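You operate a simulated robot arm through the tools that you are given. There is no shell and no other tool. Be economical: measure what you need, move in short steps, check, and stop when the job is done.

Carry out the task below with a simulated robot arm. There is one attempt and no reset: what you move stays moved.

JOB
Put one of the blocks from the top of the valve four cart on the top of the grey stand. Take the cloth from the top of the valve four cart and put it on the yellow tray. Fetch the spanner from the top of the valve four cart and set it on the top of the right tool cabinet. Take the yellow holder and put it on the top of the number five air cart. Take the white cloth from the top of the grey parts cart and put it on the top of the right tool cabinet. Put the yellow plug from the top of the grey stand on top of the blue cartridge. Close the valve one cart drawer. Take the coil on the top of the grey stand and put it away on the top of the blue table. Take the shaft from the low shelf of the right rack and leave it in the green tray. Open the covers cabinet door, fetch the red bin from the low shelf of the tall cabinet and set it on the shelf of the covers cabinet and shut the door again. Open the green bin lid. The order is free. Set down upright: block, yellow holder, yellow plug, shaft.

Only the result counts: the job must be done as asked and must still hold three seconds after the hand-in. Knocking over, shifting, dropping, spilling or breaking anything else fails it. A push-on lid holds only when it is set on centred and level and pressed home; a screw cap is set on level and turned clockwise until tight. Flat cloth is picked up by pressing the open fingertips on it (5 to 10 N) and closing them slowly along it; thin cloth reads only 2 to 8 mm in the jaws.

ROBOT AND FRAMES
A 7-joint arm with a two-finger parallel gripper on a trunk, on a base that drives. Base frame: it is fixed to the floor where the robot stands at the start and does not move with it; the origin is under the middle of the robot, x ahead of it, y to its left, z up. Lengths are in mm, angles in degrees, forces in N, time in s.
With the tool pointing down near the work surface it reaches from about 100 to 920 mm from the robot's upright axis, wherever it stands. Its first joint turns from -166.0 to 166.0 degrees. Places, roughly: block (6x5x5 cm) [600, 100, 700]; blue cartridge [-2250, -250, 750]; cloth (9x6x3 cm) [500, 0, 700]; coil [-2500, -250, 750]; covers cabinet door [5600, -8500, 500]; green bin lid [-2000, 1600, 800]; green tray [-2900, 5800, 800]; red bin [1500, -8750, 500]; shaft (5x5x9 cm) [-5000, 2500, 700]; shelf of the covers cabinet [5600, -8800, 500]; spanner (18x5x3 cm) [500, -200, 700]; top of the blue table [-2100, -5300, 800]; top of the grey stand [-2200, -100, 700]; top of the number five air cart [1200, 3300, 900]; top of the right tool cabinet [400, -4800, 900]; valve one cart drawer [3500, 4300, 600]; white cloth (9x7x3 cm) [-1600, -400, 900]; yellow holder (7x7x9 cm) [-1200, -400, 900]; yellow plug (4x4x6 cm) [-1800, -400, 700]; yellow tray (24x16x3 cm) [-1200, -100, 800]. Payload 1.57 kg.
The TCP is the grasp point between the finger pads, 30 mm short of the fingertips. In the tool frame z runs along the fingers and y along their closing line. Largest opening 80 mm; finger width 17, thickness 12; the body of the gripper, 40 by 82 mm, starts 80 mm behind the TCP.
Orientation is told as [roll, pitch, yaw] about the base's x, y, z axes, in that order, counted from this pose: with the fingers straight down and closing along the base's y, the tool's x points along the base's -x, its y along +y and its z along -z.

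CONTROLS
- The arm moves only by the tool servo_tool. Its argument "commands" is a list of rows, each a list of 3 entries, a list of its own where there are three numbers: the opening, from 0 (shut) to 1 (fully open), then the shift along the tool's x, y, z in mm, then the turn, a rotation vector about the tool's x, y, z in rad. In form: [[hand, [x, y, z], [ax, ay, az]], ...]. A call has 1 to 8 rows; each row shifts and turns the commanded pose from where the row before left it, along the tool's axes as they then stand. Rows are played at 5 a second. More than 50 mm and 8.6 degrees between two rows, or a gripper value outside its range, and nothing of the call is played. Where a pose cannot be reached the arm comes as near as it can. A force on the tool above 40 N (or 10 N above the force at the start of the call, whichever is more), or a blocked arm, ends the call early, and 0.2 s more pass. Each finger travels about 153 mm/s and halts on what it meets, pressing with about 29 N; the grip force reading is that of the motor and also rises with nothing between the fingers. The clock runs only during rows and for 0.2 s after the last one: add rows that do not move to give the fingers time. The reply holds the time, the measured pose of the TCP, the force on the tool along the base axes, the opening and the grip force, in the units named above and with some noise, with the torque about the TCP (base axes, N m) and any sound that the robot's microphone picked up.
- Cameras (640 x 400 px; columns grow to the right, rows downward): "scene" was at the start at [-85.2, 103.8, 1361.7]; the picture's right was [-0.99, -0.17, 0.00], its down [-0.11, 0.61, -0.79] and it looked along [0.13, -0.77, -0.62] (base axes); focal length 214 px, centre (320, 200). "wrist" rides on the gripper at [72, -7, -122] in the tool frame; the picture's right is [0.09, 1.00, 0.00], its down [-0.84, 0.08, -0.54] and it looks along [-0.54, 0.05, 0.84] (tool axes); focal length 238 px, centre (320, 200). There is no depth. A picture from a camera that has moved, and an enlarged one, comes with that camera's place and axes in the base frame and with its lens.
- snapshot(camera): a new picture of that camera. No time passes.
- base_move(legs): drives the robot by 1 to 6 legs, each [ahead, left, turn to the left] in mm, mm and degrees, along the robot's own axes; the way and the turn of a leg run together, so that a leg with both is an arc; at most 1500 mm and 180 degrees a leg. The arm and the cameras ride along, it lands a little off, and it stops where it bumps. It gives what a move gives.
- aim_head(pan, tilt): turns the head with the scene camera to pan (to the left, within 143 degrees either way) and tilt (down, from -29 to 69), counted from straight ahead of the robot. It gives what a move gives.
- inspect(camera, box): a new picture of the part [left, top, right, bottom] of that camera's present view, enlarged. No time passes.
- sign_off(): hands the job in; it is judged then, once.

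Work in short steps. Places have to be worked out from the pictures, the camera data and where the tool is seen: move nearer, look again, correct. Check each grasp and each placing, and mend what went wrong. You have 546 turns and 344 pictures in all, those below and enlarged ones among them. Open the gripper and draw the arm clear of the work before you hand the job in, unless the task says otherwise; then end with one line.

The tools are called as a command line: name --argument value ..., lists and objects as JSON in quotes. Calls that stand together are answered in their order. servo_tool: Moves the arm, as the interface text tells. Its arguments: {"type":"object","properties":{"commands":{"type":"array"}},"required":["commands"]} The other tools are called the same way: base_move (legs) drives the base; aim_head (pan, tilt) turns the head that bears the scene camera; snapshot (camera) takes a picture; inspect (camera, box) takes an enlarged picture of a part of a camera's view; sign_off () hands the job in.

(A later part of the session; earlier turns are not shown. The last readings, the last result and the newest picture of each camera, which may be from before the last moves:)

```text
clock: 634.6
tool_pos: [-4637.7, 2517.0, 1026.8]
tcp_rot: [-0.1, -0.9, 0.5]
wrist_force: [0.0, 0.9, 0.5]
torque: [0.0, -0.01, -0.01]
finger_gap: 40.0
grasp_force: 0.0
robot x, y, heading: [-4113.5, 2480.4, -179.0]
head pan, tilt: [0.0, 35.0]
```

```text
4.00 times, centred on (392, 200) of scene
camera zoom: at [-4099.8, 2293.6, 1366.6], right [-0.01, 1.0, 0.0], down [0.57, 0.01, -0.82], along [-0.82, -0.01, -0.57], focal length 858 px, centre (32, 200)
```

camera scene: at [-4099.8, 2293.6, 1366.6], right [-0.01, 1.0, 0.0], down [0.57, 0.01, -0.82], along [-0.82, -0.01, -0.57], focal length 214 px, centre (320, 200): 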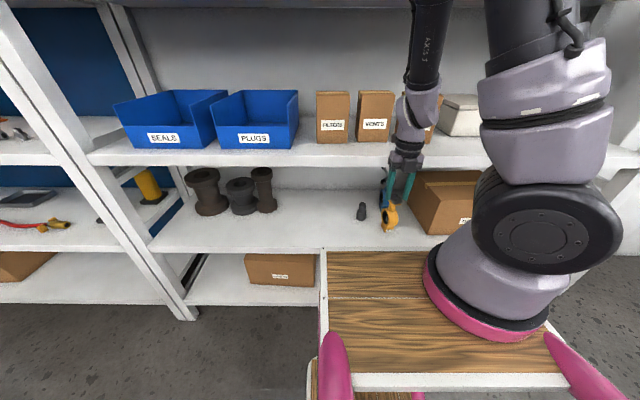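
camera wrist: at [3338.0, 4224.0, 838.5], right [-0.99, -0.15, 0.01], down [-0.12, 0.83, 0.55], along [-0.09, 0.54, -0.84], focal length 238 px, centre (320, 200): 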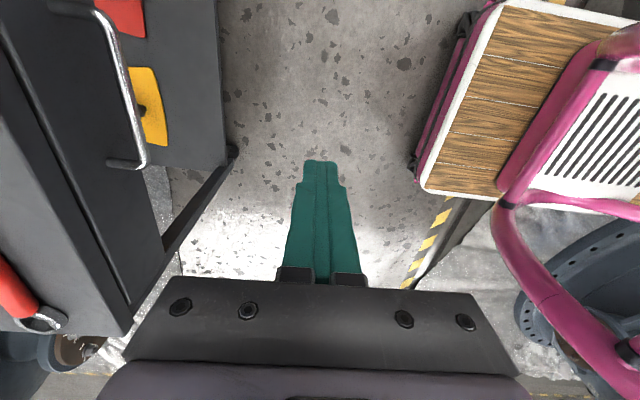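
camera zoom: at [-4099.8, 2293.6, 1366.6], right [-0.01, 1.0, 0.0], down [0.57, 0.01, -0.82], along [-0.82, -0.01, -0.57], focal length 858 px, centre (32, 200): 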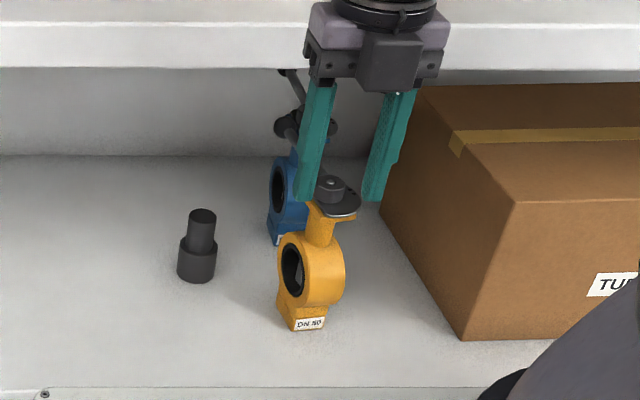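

Shaft measured: (-4972,2497), base z 650–693, top ≈738. I back up 150 mm, lower, then tilt the tool.

base_move --legs '[[-150, 0, -1]]'

servo_tool --commands '[[0.9, [0, 0, 45], [0, 0, 0]], [0.9, [0, 0, 45], [0, 0, 0]], [0.9, [0, 0, 45], [0, 0, 0]], [0.9, [0, 0, 45], [0, 0, 0]], [0.9, [0, 0, 0], [0, 0.149, 0]], [0.9, [0, 0, 0], [0, 0.149, 0]], [0.9, [0, 0, 0], [0, 0.149, 0]], [0.9, [0, 0, 0], [0, 0.149, 0]]]'

servo_tool --commands '[[0.9, [0, 0, 0], [0, 0.149, 0]], [0.9, [0, 0, 0], [0, 0.149, 0]], [0.9, [0, 0, 0], [0, 0.149, 0]], [0.9, [0, 0, 0], [0, 0, 0]]]'

snapshot --camera "wrist"

```text
clock: 635.9
tool_pos: [-4538.3, 2517.2, 1026.4]
tcp_rot: [-0.2, -0.9, 0.4]
wrist_force: [0.6, 0.5, -0.4]
torque: [0.01, 0.01, 0.01]
finger_gap: 40.5
grasp_force: 0.1
robot x, y, heading: [-4012.1, 2480.9, -179.4]
head pan, tilt: [0.0, 35.0]
stopped in leg 1: the robot was blocked; the commanded pose is now the measured one
```

```text
clock: 637.7
tool_pos: [-4602.1, 2499.0, 813.2]
tcp_rot: [-0.2, 33.4, 0.4]
wrist_force: [-0.2, 1.1, 0.6]
torque: [0.01, -0.01, 0.01]
finger_gap: 71.9
grasp_force: 0.1
out of reach, approached as far as the arm can: row 1, 5, 6, 7, 8
robot x, y, heading: [-4018.1, 2486.9, -179.2]
head pan, tilt: [0.0, 35.0]
```

```text
clock: 638.6
tool_pos: [-4724.3, 2409.4, 1042.0]
tcp_rot: [-24.4, 77.1, -20.2]
wrist_force: [-18.3, 14.9, -57.0]
torque: [1.83, -1.46, -1.28]
finger_gap: 53.4
grasp_force: 0.0
out of reach, approached as far as the arm can: row 1, 2, 3
robot x, y, heading: [-4014.6, 2481.9, -179.4]
head pan, tilt: [0.0, 35.0]
stopped in row 4: the arm was blocked; the commanded pose is now the measured one
```

```text
187 pictures are left
camera wrist: at [-4620.0, 2419.6, 1136.6], right [-0.08, 1.0, 0.0], down [0.7, 0.06, -0.71], along [-0.71, -0.06, -0.7], focal length 238 px, centre (320, 200)
```

wrist: 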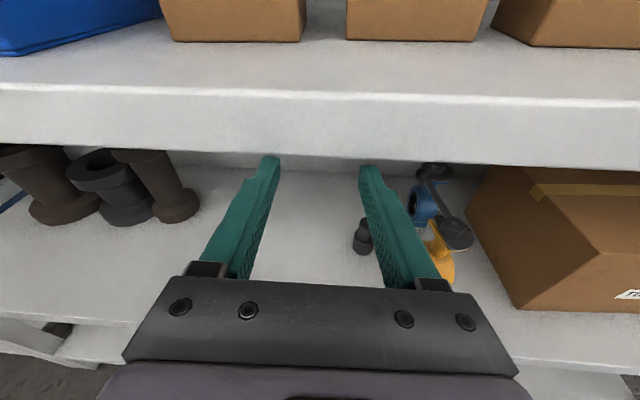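

The arm jumped and touched the upper shelf edge. Retreating straight back at once.

servo_tool --commands '[[0.6, [-10, 0, -15], [0, 0, 0]], [0.6, [-10, 0, -30], [0, 0, 0]], [0.6, [-10, 0, -30], [0, 0, 0]], [0.6, [0, 0, 0], [0, 0, 0]]]'

snapshot --camera "scene"

```text
clock: 639.3
tool_pos: [-4715.3, 2403.5, 1047.1]
tcp_rot: [-42.5, 77.1, -39.2]
wrist_force: [-0.8, 0.0, -0.5]
torque: [0.01, 0.01, 0.02]
finger_gap: 47.6
grasp_force: 0.1
out of reach, approached as far as the arm can: row 1, 2, 3
robot x, y, heading: [-4013.8, 2487.5, -179.3]
head pan, tilt: [0.0, 35.0]
stopped in row 3: the force on the tool passed its limit at 100 N (the readings are from after the stop); the commanded pose is now the measured one
```

```text
186 pictures are left
camera scene: at [-4001.1, 2292.9, 1366.6], right [-0.01, 1.0, 0.0], down [0.57, 0.01, -0.82], along [-0.82, -0.01, -0.57], focal length 214 px, centre (320, 200)
```

scene: 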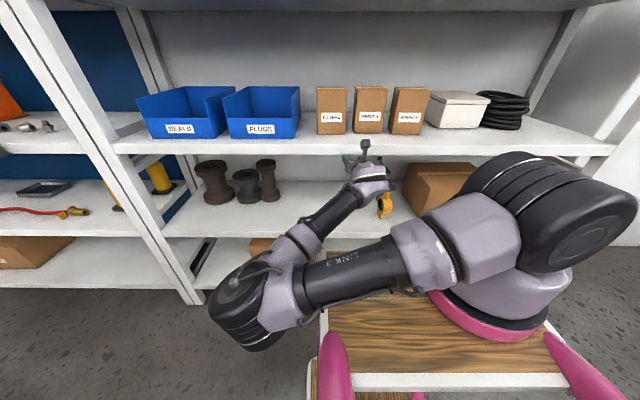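

snapshot --camera "wrist"

```text
185 pictures are left
camera wrist: at [-4606.8, 2415.0, 1137.3], right [-0.06, 1.0, -0.06], down [0.67, 0.0, -0.74], along [-0.74, -0.08, -0.67], focal length 238 px, centre (320, 200)
```

wrist: 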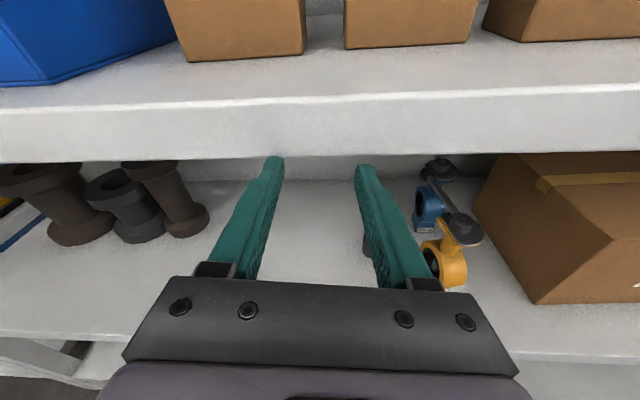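

Tips are just below the upper shelf edge. Moving straight down in small steps while reducing the tilt.

servo_tool --commands '[[0.6, [-20, 0, 0], [0, 0, 0]], [0.6, [-30, 0, 0], [0, -0.05, 0]], [0.6, [-40, 0, 0], [0, -0.05, 0]], [0.6, [-40, 0, 0], [0, -0.05, 0]], [0.6, [0, 0, 0], [0, 0, 0]]]'

snapshot --camera "wrist"

snapshot --camera "scene"

```text
clock: 639.6
tool_pos: [-4714.8, 2402.5, 1049.1]
tcp_rot: [-46.8, 77.0, -43.8]
wrist_force: [0.2, 0.4, -0.5]
torque: [0.01, 0.04, 0.01]
finger_gap: 48.0
grasp_force: 0.0
robot x, y, heading: [-4015.6, 2486.5, -179.2]
head pan, tilt: [0.0, 35.0]
stopped in row 1: the force on the tool passed its limit at 94 N (the readings are from after the stop); the commanded pose is now the measured one
```

```text
184 pictures are left
camera wrist: at [-4606.3, 2414.4, 1139.1], right [-0.05, 1.0, -0.07], down [0.67, -0.02, -0.74], along [-0.74, -0.09, -0.66], focal length 238 px, centre (320, 200)
```

wrist: 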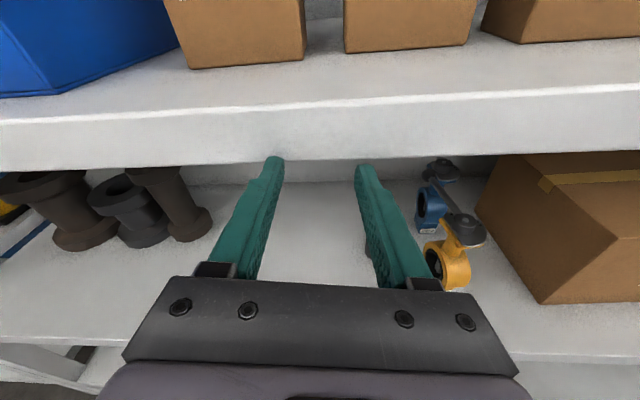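

```text
183 pictures are left
camera scene: at [-4000.5, 2292.7, 1366.6], right [-0.01, 1.0, 0.0], down [0.57, 0.01, -0.82], along [-0.82, -0.01, -0.57], focal length 214 px, centre (320, 200)
```

scene: 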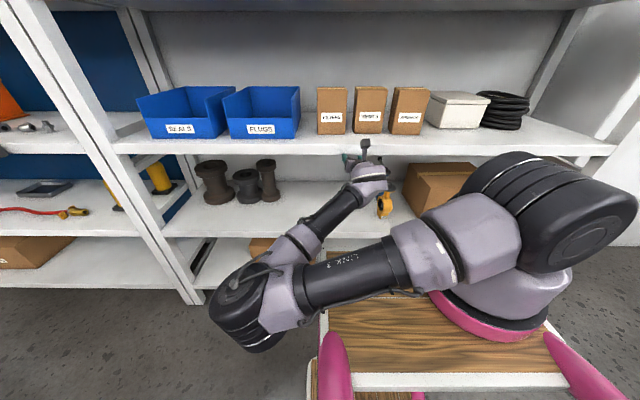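

No steady contact force now, so the spikes may come from a near-singular pose. Trying very small downward steps.

servo_tool --commands '[[0.6, [-4, 0, 0], [0, 0, 0]], [0.6, [-4, 0, 0], [0, 0, 0]], [0.6, [-4, 0, 0], [0, 0, 0]], [0.6, [-4, 0, 0], [0, 0, 0]]]'

```text
clock: 640.1
tool_pos: [-4716.0, 2401.4, 1052.1]
tcp_rot: [-50.2, 76.6, -47.4]
wrist_force: [-0.3, -1.3, -0.1]
torque: [0.0, -0.03, -0.04]
finger_gap: 48.0
grasp_force: 0.0
robot x, y, heading: [-4015.7, 2484.0, -179.1]
head pan, tilt: [0.0, 35.0]
stopped in row 2: the force on the tool passed its limit at 58 N (the readings are from after the stop); the commanded pose is now the measured one
```

servo_tool --commands '[[0.6, [0, 0, -4], [0, 0, 0]], [0.6, [0, 0, -4], [0, 0, 0]], [0.6, [0, 0, -4], [0, 0, 0]], [0.6, [0, 0, -4], [0, 0, 0]]]'

```text
clock: 641.1
tool_pos: [-4707.4, 2399.9, 1050.4]
tcp_rot: [-50.1, 76.5, -47.4]
wrist_force: [-0.6, -0.3, -0.1]
torque: [-0.02, -0.01, 0.03]
finger_gap: 47.9
grasp_force: 0.0
out of reach, approached as far as the arm can: row 3
robot x, y, heading: [-4016.1, 2482.2, -179.0]
head pan, tilt: [0.0, 35.0]
```

Backing works. Now small steps down again.

servo_tool --commands '[[0.6, [-5, 0, 0], [0, 0, 0]], [0.6, [-5, 0, 0], [0, 0, 0]], [0.6, [-5, 0, 0], [0, 0, 0]], [0.6, [-5, 0, 0], [0, 0, 0]], [0.6, [-5, 0, 0], [0, 0, 0]], [0.6, [-5, 0, 0], [0, 0, 0]]]'

snapshot --camera "wrist"

```text
clock: 642.7
tool_pos: [-4706.2, 2383.2, 1063.2]
tcp_rot: [-65.8, 73.8, -62.8]
wrist_force: [0.4, 0.8, 0.2]
torque: [-0.01, 0.04, 0.02]
finger_gap: 48.1
grasp_force: 0.0
out of reach, approached as far as the arm can: row 5, 6
robot x, y, heading: [-4016.5, 2485.9, -179.2]
head pan, tilt: [0.0, 35.0]
stopped in row 6: the arm was blocked; the commanded pose is now the measured one
```

```text
182 pictures are left
camera wrist: at [-4594.2, 2403.0, 1146.1], right [-0.05, 0.98, -0.17], down [0.64, -0.1, -0.76], along [-0.77, -0.14, -0.63], focal length 238 px, centre (320, 200)
```

wrist: 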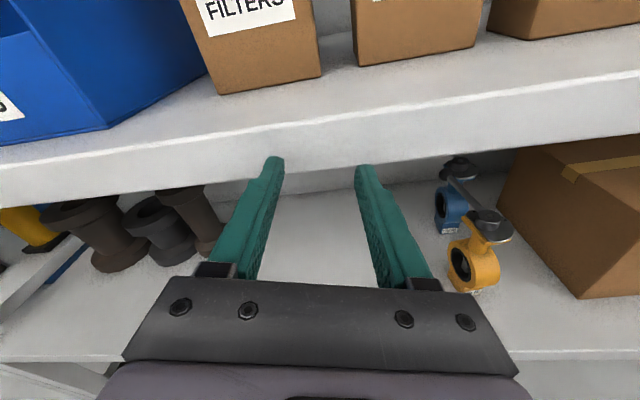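

Moving down gets blocked (elbow low). I retreat backwards in small steps instead.

servo_tool --commands '[[0.6, [0, 0, -6], [0, 0, 0]], [0.6, [0, 0, -6], [0, 0, 0]], [0.6, [0, 0, -6], [0, 0, 0]], [0.6, [0, 0, -6], [0, 0, 0]], [0.6, [0, 0, -6], [0, 0, 0]], [0.6, [0, 0, -6], [0, 0, 0]], [0.6, [0, 0, -6], [0, 0, 0]], [0.6, [0, 0, -6], [0, 0, 0]]]'

snapshot --camera "scene"

```text
clock: 644.5
tool_pos: [-4687.6, 2365.5, 1053.9]
tcp_rot: [-65.8, 72.9, -63.5]
wrist_force: [0.1, -0.2, -0.3]
torque: [-0.03, -0.02, -0.03]
finger_gap: 48.2
grasp_force: 0.2
out of reach, approached as far as the arm can: row 2, 3, 4, 5, 6, 7, 8
robot x, y, heading: [-4014.4, 2484.7, -179.3]
head pan, tilt: [0.0, 35.0]
```

```text
181 pictures are left
camera scene: at [-4004.9, 2289.1, 1366.1], right [-0.01, 1.0, 0.0], down [0.58, 0.01, -0.82], along [-0.82, -0.01, -0.58], focal length 214 px, centre (320, 200)
```

scene: 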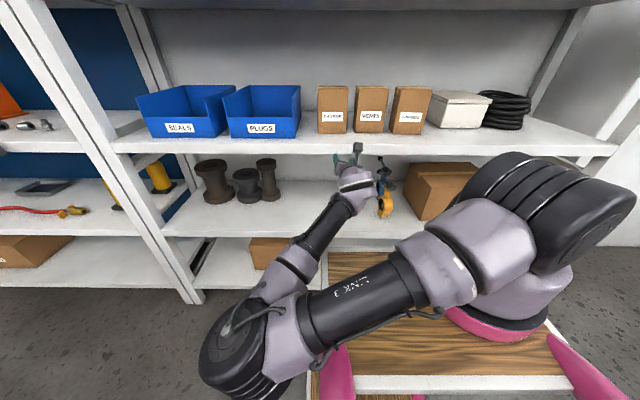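

servo_tool --commands '[[0.6, [10, 0, 0], [0, -0.05, 0]], [0.6, [15, 0, 0], [0, -0.08, 0]], [0.6, [15, 0, 0], [0, -0.08, 0]], [0.6, [15, 0, 0], [0, -0.08, 0]], [0.6, [15, 0, 0], [0, -0.08, 0]]]'

snapshot --camera "scene"

```text
clock: 645.7
tool_pos: [-4711.9, 2372.1, 1119.3]
tcp_rot: [-29.3, 58.6, -23.4]
wrist_force: [0.8, -0.5, 0.4]
torque: [0.05, 0.0, -0.06]
finger_gap: 48.1
grasp_force: 0.0
out of reach, approached as far as the arm can: row 1, 2
robot x, y, heading: [-4014.7, 2482.5, -179.2]
head pan, tilt: [0.0, 35.0]
```

```text
180 pictures are left
camera scene: at [-4000.4, 2292.4, 1366.5], right [-0.01, 1.0, 0.0], down [0.57, 0.01, -0.82], along [-0.82, -0.01, -0.57], focal length 214 px, centre (320, 200)
```

scene: 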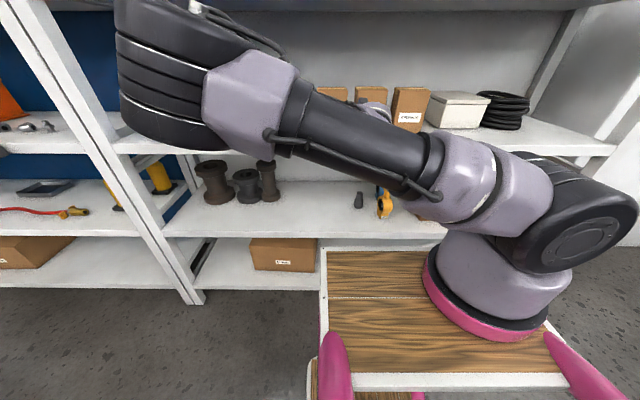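

The elbow is back up. Rotating the tool back toward vertical.

servo_tool --commands '[[0.6, [0, 0, -15], [0, -0.14, 0]], [0.6, [0, 0, -15], [0, -0.14, 0]], [0.6, [0, 0, -15], [0, -0.14, 0]], [0.6, [0, 0, -15], [0, -0.14, 0]], [0.6, [0, 0, 0], [0, 0, 0]]]'

snapshot --camera "wrist"

```text
clock: 646.9
tool_pos: [-4669.0, 2385.2, 1154.0]
tcp_rot: [-17.0, 28.9, -6.4]
wrist_force: [0.1, -0.6, 0.1]
torque: [-0.03, 0.0, -0.01]
finger_gap: 47.8
grasp_force: 0.1
robot x, y, heading: [-4016.3, 2485.3, -179.4]
head pan, tilt: [0.0, 35.0]
```

```text
179 pictures are left
camera wrist: at [-4670.8, 2414.6, 1293.0], right [-0.12, 0.97, -0.21], down [0.99, 0.12, 0.03], along [0.06, -0.2, -0.98], focal length 238 px, centre (320, 200)
```

wrist: 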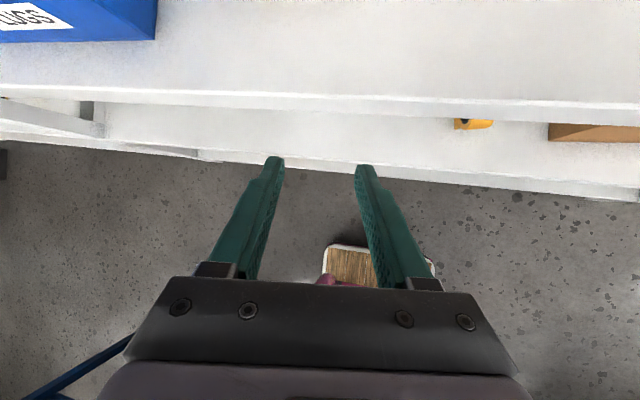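

Good configuration again. Removing the 17° roll.

servo_tool --commands '[[0.9, [0, 0, 0], [-0.12, 0, -0.067]], [0.9, [0, 0, 0], [-0.12, 0, -0.067]], [0.9, [0, 0, 0], [0, 0, 0]]]'

```text
clock: 647.7
tool_pos: [-4668.1, 2385.0, 1156.2]
tcp_rot: [1.2, 30.1, 2.5]
wrist_force: [-0.3, -0.7, 0.4]
torque: [0.01, -0.01, -0.04]
finger_gap: 72.0
grasp_force: 0.2
robot x, y, heading: [-4017.5, 2488.2, -179.0]
head pan, tilt: [0.0, 35.0]
```

servo_tool --commands '[[0.9, [-22, 14, 38], [0, 0, 0]], [0.9, [-22, 14, 38], [0, 0, 0]], [0.9, [-22, 14, 38], [0, 0, 0]], [0.9, [-22, 14, 38], [0, 0, 0]], [0.9, [-22, 14, 38], [0, 0, 0]], [0.9, [-22, 14, 38], [0, 0, 0]], [0.9, [-22, 14, 38], [0, 0, 0]], [0.9, [-22, 14, 38], [0, 0, 0]]]'

snapshot --camera "wrist"

snapshot --camera "scene"

```text
clock: 649.5
tool_pos: [-4670.2, 2500.6, 806.9]
tcp_rot: [1.0, 30.0, 2.5]
wrist_force: [0.8, -0.4, 0.8]
torque: [0.03, 0.0, -0.04]
finger_gap: 71.7
grasp_force: 0.0
robot x, y, heading: [-4016.1, 2483.0, -179.1]
head pan, tilt: [0.0, 35.0]
```

```text
178 pictures are left
camera wrist: at [-4670.3, 2492.0, 948.0], right [-0.11, 0.99, 0.06], down [0.99, 0.11, 0.05], along [0.04, 0.07, -1.0], focal length 238 px, centre (320, 200)
```

wrist: 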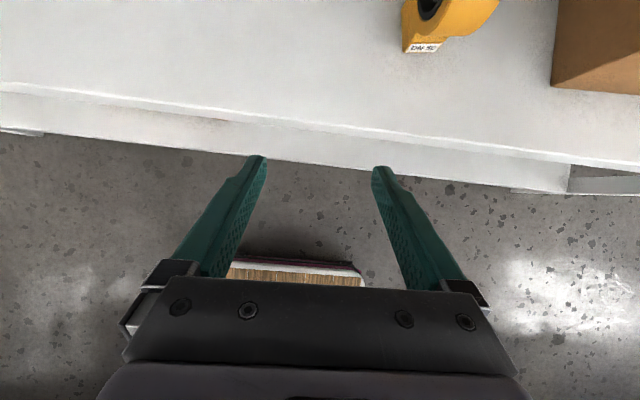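

```text
177 pictures are left
camera scene: at [-4000.1, 2292.7, 1366.6], right [-0.01, 1.0, 0.0], down [0.57, 0.01, -0.82], along [-0.82, -0.01, -0.57], focal length 214 px, centre (320, 200)
```

scene: 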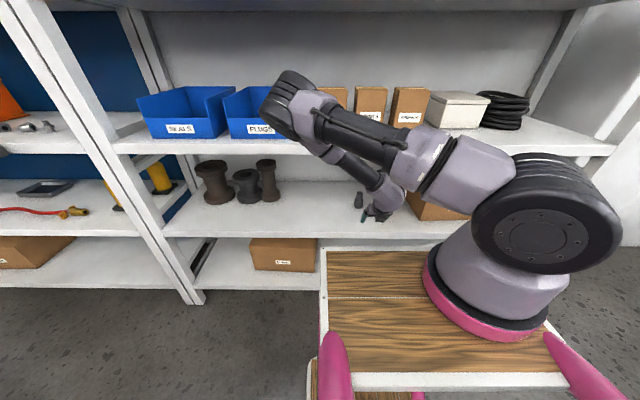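

Now moving in under the upper shelf while increasing the tilt.

servo_tool --commands '[[0.9, [29.9, 1.5, 32.3], [0, 0.1, 0]], [0.9, [26.5, 1.5, 35.1], [0, 0.1, 0]], [0.9, [22.9, 1.5, 37.5], [0, 0.1, 0]], [0.9, [19, 1.5, 39.6], [0, 0.1, 0]], [0.9, [14.9, 1.5, 41.3], [0, 0.1, 0]], [0.9, [0, 0, 0], [0, 0, 0]]]'

snapshot --camera "wrist"

snapshot --camera "scene"

```text
clock: 650.9
tool_pos: [-4893.2, 2497.2, 766.8]
tcp_rot: [-0.9, 58.2, 1.2]
wrist_force: [0.6, -0.3, 0.0]
torque: [0.0, -0.01, 0.0]
finger_gap: 72.2
grasp_force: 0.0
out of reach, approached as far as the arm can: row 5
robot x, y, heading: [-4012.6, 2485.1, -178.9]
head pan, tilt: [0.0, 35.0]
```

```text
176 pictures are left
camera wrist: at [-4826.9, 2493.8, 891.5], right [-0.08, 0.99, 0.07], down [0.9, 0.1, -0.42], along [-0.43, 0.03, -0.9], focal length 238 px, centre (320, 200)
```

wrist: 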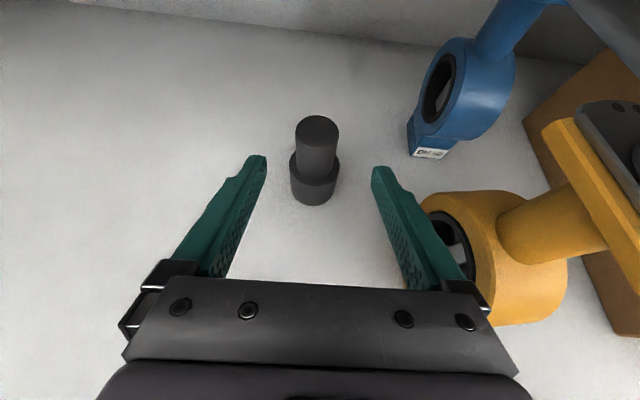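

```text
175 pictures are left
camera scene: at [-4000.7, 2293.5, 1366.7], right [-0.01, 1.0, 0.0], down [0.57, 0.01, -0.82], along [-0.82, -0.01, -0.57], focal length 214 px, centre (320, 200)
```

scene: 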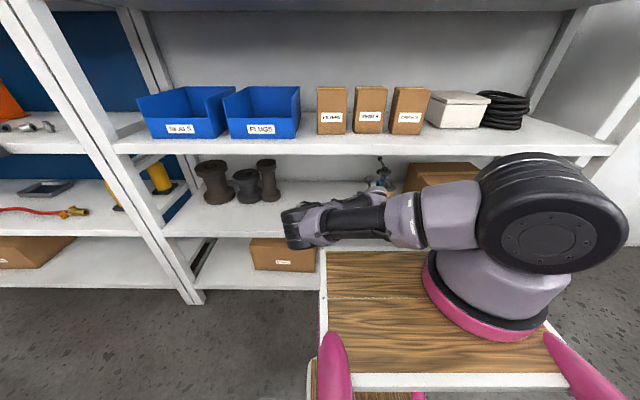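

Shaft at (-4960,2492). Advancing along it with fully opened fingers.

servo_tool --commands '[[1, [-2, -1, 20], [0, 0, 0]], [1, [-2, -1, 20], [0, 0, 0]], [1, [-2, -1, 20], [0, 0, 0]], [1, [0, 0, 0], [0, 0, 0]]]'

snapshot --camera "wrist"

```text
clock: 651.9
tool_pos: [-4943.0, 2497.8, 749.1]
tcp_rot: [1.8, 57.8, 3.5]
wrist_force: [-0.6, 0.6, 0.4]
torque: [0.01, 0.0, 0.01]
finger_gap: 79.8
grasp_force: 0.1
out of reach, approached as far as the arm can: row 1, 2, 3
robot x, y, heading: [-4014.9, 2484.8, -179.2]
head pan, tilt: [0.0, 35.0]
```

```text
174 pictures are left
camera wrist: at [-4877.3, 2491.5, 873.9], right [-0.08, 0.99, 0.09], down [0.9, 0.12, -0.42], along [-0.43, 0.05, -0.9], focal length 238 px, centre (320, 200)
```

wrist: 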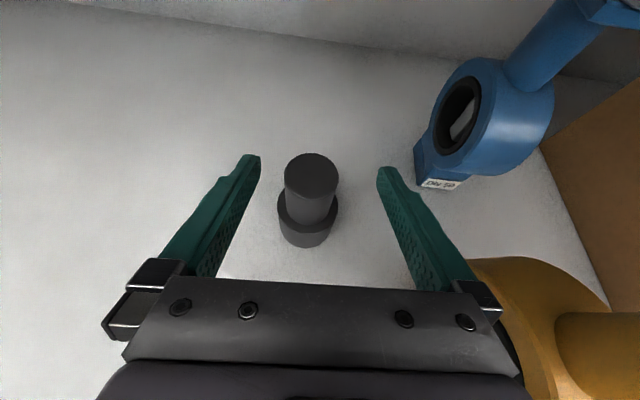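

servo_tool --commands '[[1, [-5, -1, 8], [0, 0, 0]], [1, [-5, -1, 8], [0, 0, 0]], [1, [0, 0, 0], [0, 0, 0]]]'

snapshot --camera "scene"

```text
clock: 652.7
tool_pos: [-4955.2, 2496.4, 747.7]
tcp_rot: [1.8, 57.9, 3.5]
wrist_force: [-0.2, -0.6, 0.2]
torque: [-0.05, 0.0, 0.01]
finger_gap: 80.0
grasp_force: 0.1
out of reach, approached as far as the arm can: row 1, 2
robot x, y, heading: [-4017.3, 2485.5, -179.0]
head pan, tilt: [0.0, 35.0]
```

```text
173 pictures are left
camera scene: at [-4000.5, 2292.7, 1366.6], right [-0.01, 1.0, 0.0], down [0.57, 0.01, -0.82], along [-0.82, -0.01, -0.57], focal length 214 px, centre (320, 200)
```

scene: 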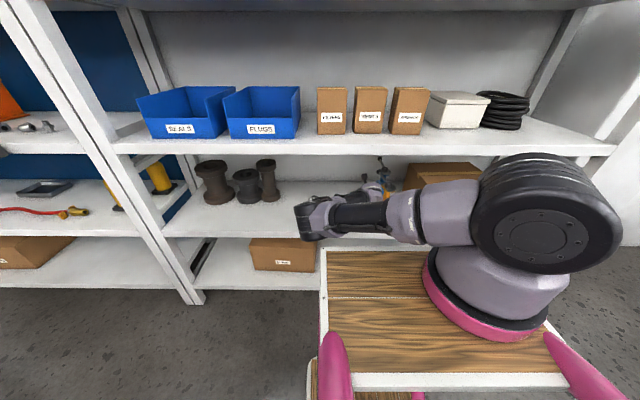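

The reach is too folded at 60° tilt. Reducing the tilt to ~45° should free it.

servo_tool --commands '[[1, [0, 0, 0], [0, -0.08, 0]], [1, [0, 0, 0], [0, -0.08, 0]], [1, [0, 0, 0], [0, -0.08, 0]], [1, [0, 0, 0], [0, 0, 0]]]'

snapshot --camera "wrist"

snapshot --camera "scene"

```text
clock: 653.7
tool_pos: [-4955.0, 2496.2, 747.2]
tcp_rot: [1.4, 44.7, 2.9]
wrist_force: [-0.7, 0.1, 0.7]
torque: [-0.02, 0.03, 0.01]
finger_gap: 79.9
grasp_force: 0.0
robot x, y, heading: [-4016.2, 2478.5, -178.9]
head pan, tilt: [0.0, 35.0]
```

```text
172 pictures are left
camera wrist: at [-4919.4, 2488.7, 883.5], right [-0.1, 0.99, 0.08], down [0.97, 0.11, -0.2], along [-0.21, 0.06, -0.98], focal length 238 px, centre (320, 200)
```

wrist: 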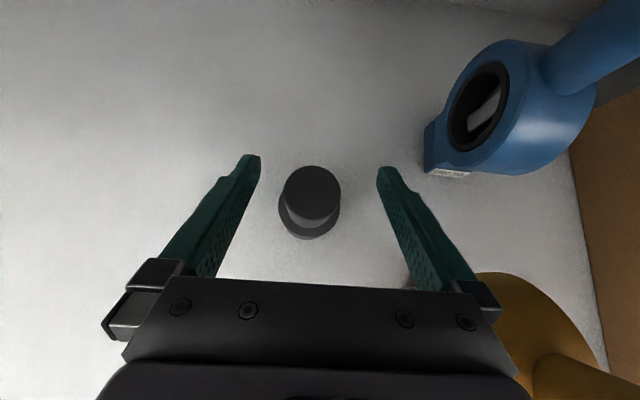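

```text
171 pictures are left
camera scene: at [-4000.5, 2292.8, 1366.6], right [-0.01, 1.0, 0.0], down [0.57, 0.01, -0.82], along [-0.82, -0.01, -0.57], focal length 214 px, centre (320, 200)
```

scene: 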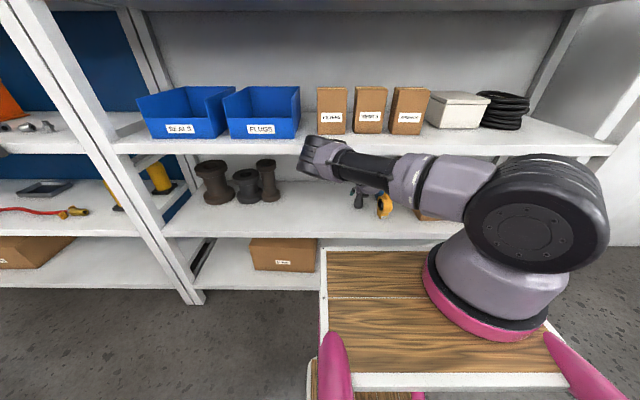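

Reachable again. Lowering 60 mm along the shaft and closing.

servo_tool --commands '[[1, [-15, -2, 15], [0, 0, 0]], [1, [-15, -2, 15], [0, 0, 0]], [1, [-13, 0, 13], [0, 0, 0]], [1, [0, 0, 0], [0, 0, 0]], [0, [0, 0, 0], [0, 0, 0]], [0, [0, 0, 0], [0, 0, 0]], [0, [0, 0, 0], [0, 0, 0]], [0, [0, 0, 0], [0, 0, 0]]]'

snapshot --camera "wrist"

```text
clock: 655.5
tool_pos: [-4956.1, 2492.8, 687.7]
tcp_rot: [1.2, 45.0, 2.9]
wrist_force: [-10.5, -5.7, 18.8]
torque: [-0.83, 0.4, -0.25]
finger_gap: 47.9
grasp_force: 29.4
robot x, y, heading: [-4012.8, 2487.1, -179.0]
head pan, tilt: [0.0, 35.0]
```

```text
170 pictures are left
camera wrist: at [-4920.1, 2485.9, 823.8], right [-0.1, 0.99, 0.08], down [0.97, 0.11, -0.21], along [-0.22, 0.06, -0.97], focal length 238 px, centre (320, 200)
```

wrist: 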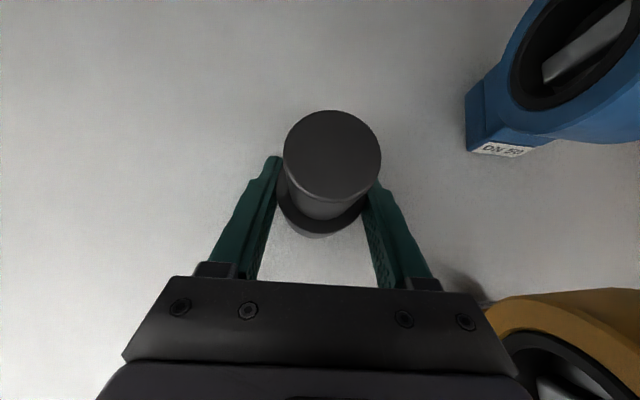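

Gripped at 48 mm. Lifting 40 mm.

servo_tool --commands '[[0, [4, 0, -4], [0, 0, 0]], [0, [10, 0, -10], [0, 0, 0]], [0, [14, 0, -14], [0, 0, 0]], [0, [0, 0, 0], [0, 0, 0]]]'

snapshot --camera "wrist"

```text
clock: 656.5
tool_pos: [-4955.1, 2493.2, 725.5]
tcp_rot: [1.4, 44.7, 2.9]
wrist_force: [-0.2, -0.6, -9.1]
torque: [0.03, -0.01, 0.03]
finger_gap: 47.4
grasp_force: 29.0
robot x, y, heading: [-4015.5, 2481.7, -179.3]
head pan, tilt: [0.0, 35.0]
```

```text
169 pictures are left
camera wrist: at [-4919.7, 2485.6, 861.6], right [-0.1, 0.99, 0.08], down [0.97, 0.11, -0.2], along [-0.21, 0.06, -0.98], focal length 238 px, centre (320, 200)
```

wrist: 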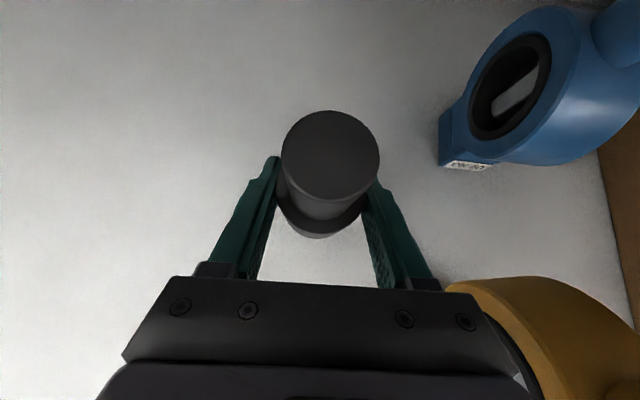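

Shaft held (0.93 kg). Withdrawing while easing the tilt back to ~30°.

servo_tool --commands '[[0, [-24.9, 0, -35.9], [0, -0.045, 0]], [0, [-26.5, 0, -34.7], [0, -0.045, 0]], [0, [-28.1, 0, -33.5], [0, -0.045, 0]], [0, [-29.5, 0, -32.3], [0, -0.045, 0]], [0, [-31, 0, -30.9], [0, -0.045, 0]], [0, [-32.3, 0, -29.5], [0, -0.045, 0]], [0, [0, 0, 0], [0, 0, 0]]]'

snapshot --camera "scene"

```text
clock: 658.1
tool_pos: [-4696.9, 2501.3, 773.5]
tcp_rot: [1.2, 29.4, 2.4]
wrist_force: [-1.1, 0.0, -9.4]
torque: [-0.03, -0.03, 0.03]
finger_gap: 47.9
grasp_force: 29.3
robot x, y, heading: [-4016.4, 2480.9, -178.9]
head pan, tilt: [0.0, 35.0]
```

```text
168 pictures are left
camera scene: at [-4000.9, 2292.8, 1366.6], right [-0.01, 1.0, 0.0], down [0.57, 0.01, -0.82], along [-0.82, -0.01, -0.57], focal length 214 px, centre (320, 200)
```

scene: 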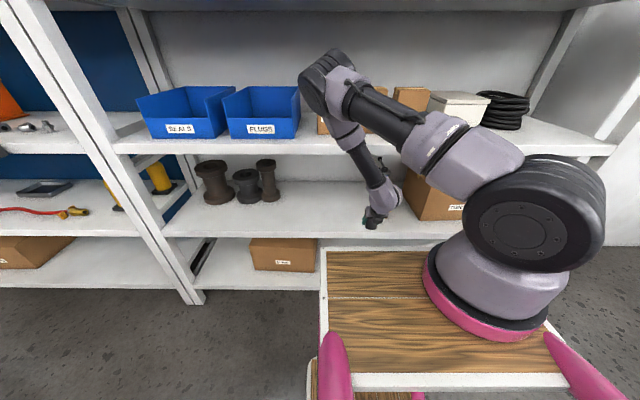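

servo_tool --commands '[[0, [4.7, 0, -49], [0, 0, 0]], [0, [4.7, 0, -49], [0, 0, 0]], [0, [4.7, 0, -49], [0, 0, 0]], [0, [4.7, 0, -49], [0, 0, 0]], [0, [0, 0, 0], [0, 0, 0]]]'

base_move --legs '[[70, 0, 0], [0, 0, -91], [0, 140, 0], [700, 0, 0]]'

aim_head --pan -25 --tilt 15

snapshot --camera "scene"

```text
clock: 659.3
tool_pos: [-4647.9, 2492.2, 948.4]
tcp_rot: [1.0, 29.3, 2.6]
wrist_force: [-0.7, -0.3, -10.0]
torque: [0.0, 0.01, 0.01]
finger_gap: 47.4
grasp_force: 29.0
out of reach, approached as far as the arm can: row 4
robot x, y, heading: [-4019.0, 2484.5, -179.2]
head pan, tilt: [0.0, 35.0]
```

```text
clock: 668.5
tool_pos: [-4214.4, 3811.9, 947.6]
tcp_rot: [1.0, 29.4, -87.9]
wrist_force: [-0.1, -0.5, -9.5]
torque: [-0.02, 0.03, 0.02]
finger_gap: 47.6
grasp_force: 28.8
robot x, y, heading: [-4227.1, 3179.5, 90.4]
head pan, tilt: [0.0, 35.0]
```

```text
clock: 669.4
tool_pos: [-4214.2, 3813.1, 948.0]
tcp_rot: [1.3, 29.4, -88.0]
wrist_force: [-0.5, -0.4, -8.7]
torque: [-0.02, 0.0, 0.03]
finger_gap: 47.8
grasp_force: 29.2
robot x, y, heading: [-4225.7, 3177.2, 90.3]
head pan, tilt: [-25.0, 15.0]
```

```text
167 pictures are left
camera scene: at [-4376.9, 3161.9, 1398.5], right [0.91, -0.42, 0.0], down [-0.11, -0.24, -0.97], along [0.4, 0.88, -0.26], focal length 214 px, centre (320, 200)
```

scene: 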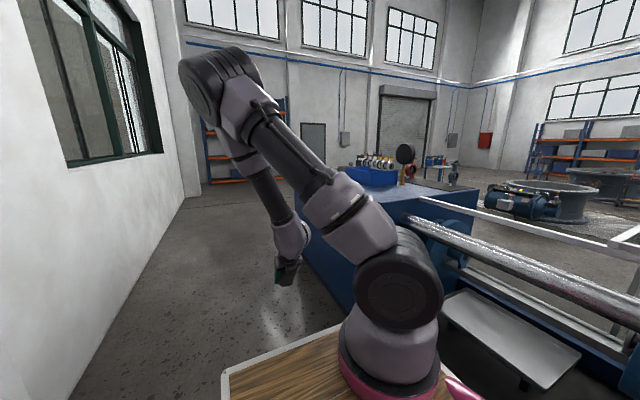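

base_move --legs '[[1500, 0, 0]]'

aim_head --pan -55 --tilt 20

snapshot --camera "scene"

```text
clock: 676.9
tool_pos: [-4205.5, 5323.1, 947.2]
tcp_rot: [1.0, 29.2, -88.7]
wrist_force: [-0.2, -0.7, -9.7]
torque: [-0.03, -0.02, -0.02]
finger_gap: 47.7
grasp_force: 28.8
robot x, y, heading: [-4225.8, 4690.1, 89.8]
head pan, tilt: [-25.0, 15.0]
```

```text
clock: 677.8
tool_pos: [-4204.1, 5322.2, 947.3]
tcp_rot: [1.2, 29.4, -88.8]
wrist_force: [-1.6, 0.4, -9.6]
torque: [-0.01, -0.04, -0.02]
finger_gap: 47.5
grasp_force: 28.8
robot x, y, heading: [-4225.3, 4688.3, 89.7]
head pan, tilt: [-55.0, 20.0]
```

```text
166 pictures are left
camera scene: at [-4339.3, 4642.3, 1390.5], right [0.57, -0.82, 0.0], down [-0.28, -0.19, -0.94], along [0.77, 0.53, -0.34], focal length 214 px, centre (320, 200)
```

scene: 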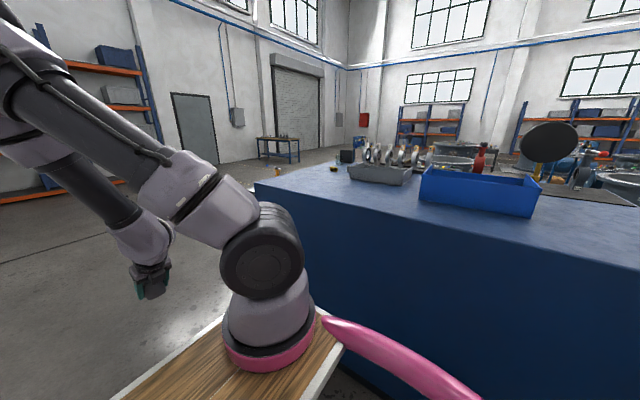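

base_move --legs '[[1150, 0, 0]]'

aim_head --pan -90 --tilt 25

snapshot --camera "scene"

```text
clock: 683.7
tool_pos: [-4190.8, 6471.7, 947.0]
tcp_rot: [1.2, 29.3, -89.0]
wrist_force: [0.1, -0.3, -9.5]
torque: [-0.01, 0.0, -0.01]
finger_gap: 47.6
grasp_force: 28.6
robot x, y, heading: [-4216.6, 5838.8, 89.3]
head pan, tilt: [-55.0, 20.0]
```

```text
clock: 684.7
tool_pos: [-4190.1, 6470.8, 947.2]
tcp_rot: [1.1, 29.4, -88.9]
wrist_force: [-0.2, 0.3, -9.6]
torque: [0.01, -0.02, -0.01]
finger_gap: 47.7
grasp_force: 28.6
robot x, y, heading: [-4212.8, 5843.5, 89.0]
head pan, tilt: [-90.0, 25.0]
```

```text
165 pictures are left
camera scene: at [-4313.4, 5739.5, 1382.4], right [-0.01, -1.0, 0.0], down [-0.42, 0.0, -0.91], along [0.91, -0.01, -0.42], focal length 214 px, centre (320, 200)
```

scene: 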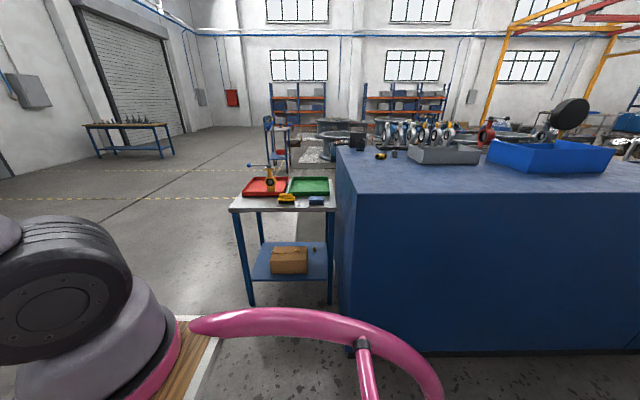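

The green tray is on the table north of the console at about (-2895,5795). Turning to face east and approaching.

base_move --legs '[[0, 0, -89], [0, 30, 0], [470, 0, 0]]'

aim_head --pan 0 --tilt 30

snapshot --camera "scene"

snapshot --camera "wrist"

```text
clock: 691.7
tool_pos: [-3110.0, 5877.8, 947.8]
tcp_rot: [1.1, 29.3, -177.1]
wrist_force: [-0.3, 0.1, -9.6]
torque: [-0.04, 0.04, 0.01]
finger_gap: 47.8
grasp_force: 29.6
robot x, y, heading: [-3743.6, 5880.3, 1.4]
head pan, tilt: [-90.0, 25.0]
```

```text
clock: 693.3
tool_pos: [-3110.0, 5877.4, 947.3]
tcp_rot: [1.2, 29.3, -177.2]
wrist_force: [-0.2, 0.2, -9.0]
torque: [0.01, 0.03, 0.01]
finger_gap: 47.8
grasp_force: 29.2
robot x, y, heading: [-3743.8, 5876.9, 1.1]
head pan, tilt: [0.0, 30.0]
```

```text
164 pictures are left
camera scene: at [-3756.1, 6068.2, 1374.4], right [0.02, -1.0, 0.0], down [-0.5, -0.01, -0.87], along [0.87, 0.02, -0.5], focal length 214 px, centre (320, 200)
```

scene: 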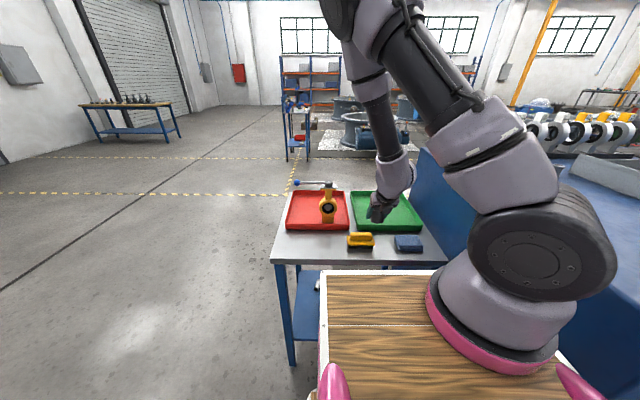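

```text
163 pictures are left
camera wrist: at [-3106.9, 5886.2, 1088.2], right [0.12, -0.99, 0.06], down [-0.99, -0.12, 0.06], along [-0.06, -0.07, -1.0], focal length 238 px, centre (320, 200)
```

wrist: 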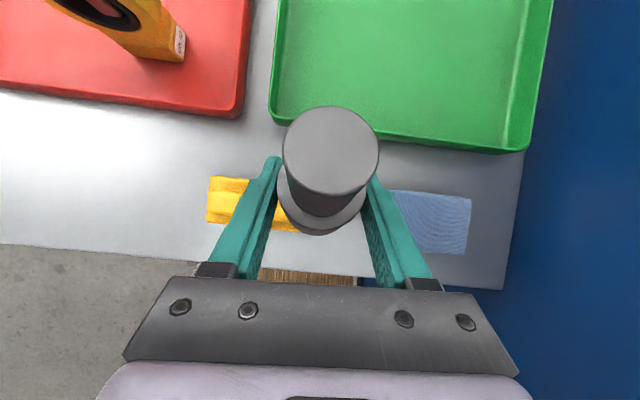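

Tray spans y 5659–5928, near edge x≈-3043. Moving the shaft over its middle, tilting back so it is upright.

servo_tool --commands '[[0, [30.5, 15.7, 17.1], [0, 0.0448, 0]], [0, [29.7, 15.7, 18.5], [0, 0.0448, 0]], [0, [28.9, 15.7, 19.8], [0, 0.0448, 0]], [0, [28, 15.7, 21.1], [0, 0.0448, 0]], [0, [27, 15.7, 22.3], [0, 0.0448, 0]], [0, [26, 15.7, 23.5], [0, 0.0448, 0]], [0, [0, 0, 0], [0, 0, 0]]]'

snapshot --camera "wrist"

snapshot --camera "scene"

```text
clock: 694.9
tool_pos: [-2895.0, 5792.3, 948.6]
tcp_rot: [1.4, 44.6, -176.6]
wrist_force: [-0.2, 0.5, -8.4]
torque: [0.03, 0.0, -0.01]
finger_gap: 47.6
grasp_force: 28.9
robot x, y, heading: [-3742.0, 5879.7, 1.4]
head pan, tilt: [0.0, 30.0]
```

```text
162 pictures are left
camera wrist: at [-2929.6, 5799.1, 1085.6], right [0.11, -0.99, 0.08], down [-0.97, -0.12, -0.2], along [0.21, -0.06, -0.98], focal length 238 px, centre (320, 200)
```

wrist: 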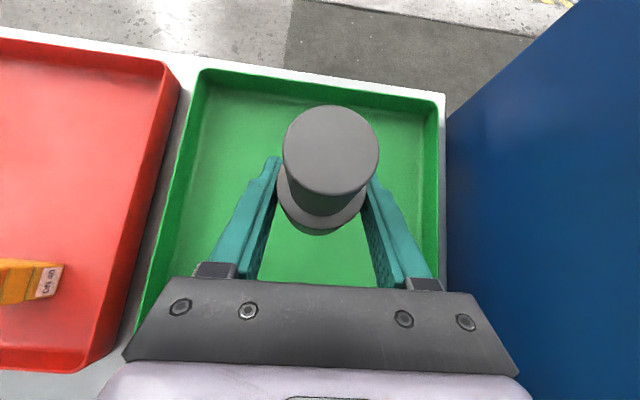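

```text
161 pictures are left
camera scene: at [-3756.1, 6068.2, 1374.4], right [0.02, -1.0, 0.0], down [-0.5, -0.01, -0.87], along [0.87, 0.02, -0.5], focal length 214 px, centre (320, 200)
```

scene: 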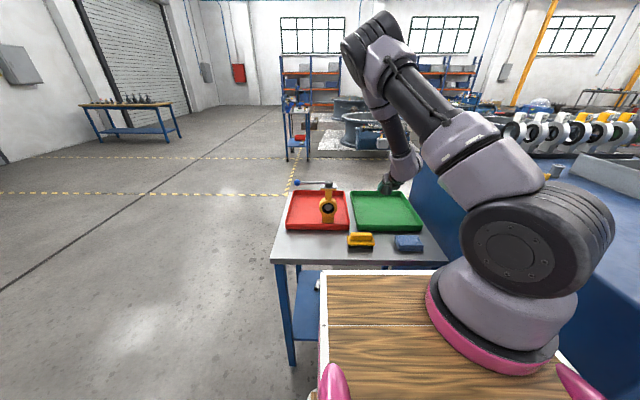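

Shaft is upright over the tray. Lowering with contact feeling.

servo_tool --commands '[[0, [-14, 0, 14.2], [0, 0, 0]], [0, [-10.5, 0, 10.7], [0, 0, 0]], [0, [-4.2, 0, 4.3], [0, 0, 0]], [0, [-4.2, 0, 4.3], [0, 0, 0]], [0, [-4.2, 0, 4.3], [0, 0, 0]], [0, [-3.5, 0, 3.6], [0, 0, 0]], [0, [-3.5, 0, 3.6], [0, 0, 0]], [0, [-3.5, 0, 3.6], [0, 0, 0]]]'

```text
clock: 696.7
tool_pos: [-2896.8, 5791.5, 881.7]
tcp_rot: [1.4, 44.7, -176.6]
wrist_force: [-0.3, 0.5, -9.0]
torque: [0.0, -0.03, -0.01]
finger_gap: 47.6
grasp_force: 29.1
robot x, y, heading: [-3742.5, 5882.1, 1.1]
head pan, tilt: [0.0, 30.0]
```

servo_tool --commands '[[0, [-3.5, 0, 3.6], [0, 0, 0]], [0, [-3.5, 0, 3.6], [0, 0, 0]], [0, [-3.5, 0, 3.6], [0, 0, 0]], [0, [-3.5, 0, 3.6], [0, 0, 0]], [0, [-2.8, 0, 2.9], [0, 0, 0]], [0, [-2.8, 0, 2.9], [0, 0, 0]], [0, [-2.8, 0, 2.9], [0, 0, 0]], [0, [-2.8, 0, 2.9], [0, 0, 0]]]'

snapshot --camera "wrist"

```text
clock: 698.5
tool_pos: [-2893.2, 5790.2, 850.4]
tcp_rot: [1.0, 45.5, -177.2]
wrist_force: [-2.7, -0.1, 11.3]
torque: [0.44, 0.25, 0.05]
finger_gap: 47.7
grasp_force: 29.0
robot x, y, heading: [-3744.8, 5880.5, 1.3]
head pan, tilt: [0.0, 30.0]
stopped in row 8: the force on the tool passed its limit at 48 N (the readings are from after the stop); the commanded pose is now the measured one
```

```text
160 pictures are left
camera wrist: at [-2929.3, 5797.2, 987.5], right [0.1, -0.99, 0.08], down [-0.97, -0.12, -0.21], along [0.22, -0.05, -0.97], focal length 238 px, centre (320, 200)
```

wrist: 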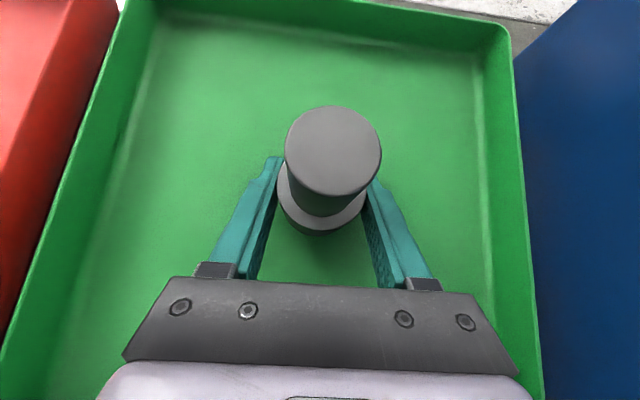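

Contact. Releasing and withdrawing along the tool axis.

servo_tool --commands '[[0, [1, 0, -1], [0, 0, 0]], [0.75, [0, 0, 0], [0, 0, 0]], [0.9, [0, 0, 0], [0, 0, 0]], [1, [0, 0, 0], [0, 0, 0]], [1, [0, 0, -30], [0, 0, 0]], [1, [0, 0, -40], [0, 0, 0]], [1, [20, 0, -40], [0, 0, 0]], [1, [0, 0, 0], [0, 0, 0]]]'

snapshot --camera "wrist"

inspect --camera "scene" --box '[300, 140, 460, 260]'

```text
clock: 700.3
tool_pos: [-2956.7, 5790.1, 942.2]
tcp_rot: [1.1, 45.2, -177.0]
wrist_force: [-0.2, 0.1, -0.1]
torque: [-0.03, 0.03, 0.0]
finger_gap: 79.8
grasp_force: 0.1
robot x, y, heading: [-3742.3, 5880.6, 1.0]
head pan, tilt: [0.0, 30.0]
```

```text
159 pictures are left
camera wrist: at [-2992.9, 5797.5, 1078.5], right [0.1, -0.99, 0.08], down [-0.97, -0.12, -0.21], along [0.22, -0.05, -0.97], focal length 238 px, centre (320, 200)
```

wrist: 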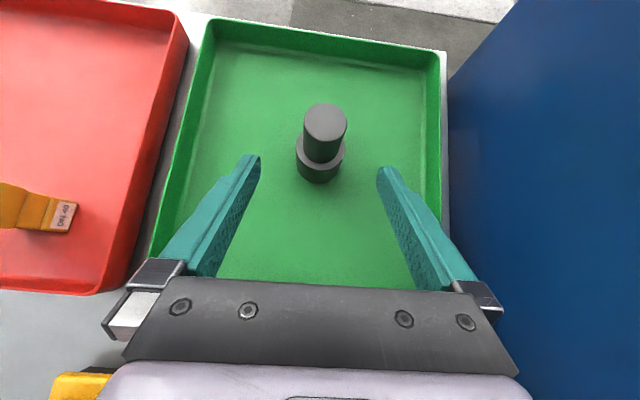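

```text
3.33 times, centred on (380, 200) of scene
camera zoom: at [-3756.3, 6068.3, 1374.4], right [0.02, -1.0, 0.0], down [-0.5, -0.01, -0.87], along [0.87, 0.02, -0.5], focal length 715 px, centre (120, 200)
```

zoom: 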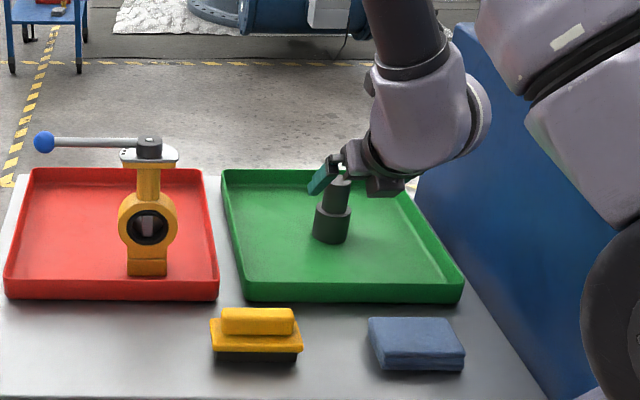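

The shaft stands in the tray. Next, the green bin lid: backing off, restoring the tool, and driving round north of the table to the bin's east side.

base_move --legs '[[-300, 0, -1]]'

servo_tool --commands '[[0.5, [20, 0, -20], [0, -0.13, 0]], [0.5, [20, 0, -20], [0, -0.13, 0]], [0.5, [0, 0, -20], [0, -0.13, 0]], [0.5, [0, 0, -20], [0, -0.13, 0]], [0.5, [0, 0, 0], [0, -0.13, 0]], [0.5, [0, 0, 0], [0, -0.13, 0]], [0.5, [0, 0, 0], [0, 0, 0]]]'

base_move --legs '[[0, 800, 0], [1500, 0, 0], [1500, 0, 0], [200, 0, 0]]'

```text
clock: 702.4
tool_pos: [-3263.6, 5771.2, 941.9]
tcp_rot: [1.2, 45.3, -178.0]
wrist_force: [-0.4, -0.5, 0.4]
torque: [-0.02, 0.02, 0.01]
finger_gap: 80.0
grasp_force: 0.1
robot x, y, heading: [-4049.7, 5875.3, 0.1]
head pan, tilt: [0.0, 30.0]
```

```text
clock: 704.0
tool_pos: [-3278.6, 5774.5, 1020.7]
tcp_rot: [0.8, 0.4, -178.8]
wrist_force: [-0.1, -0.5, -0.3]
torque: [-0.04, 0.0, 0.03]
finger_gap: 40.0
grasp_force: 0.0
out of reach, approached as far as the arm can: row 3
robot x, y, heading: [-4050.0, 5876.8, 0.3]
head pan, tilt: [0.0, 30.0]
```

```text
clock: 723.5
tool_pos: [-80.2, 6494.4, 1019.7]
tcp_rot: [0.8, 0.6, 179.8]
wrist_force: [0.2, 0.6, 0.0]
torque: [0.0, 0.03, -0.01]
finger_gap: 40.0
grasp_force: 0.0
robot x, y, heading: [-847.2, 6614.2, -1.2]
head pan, tilt: [0.0, 30.0]
```

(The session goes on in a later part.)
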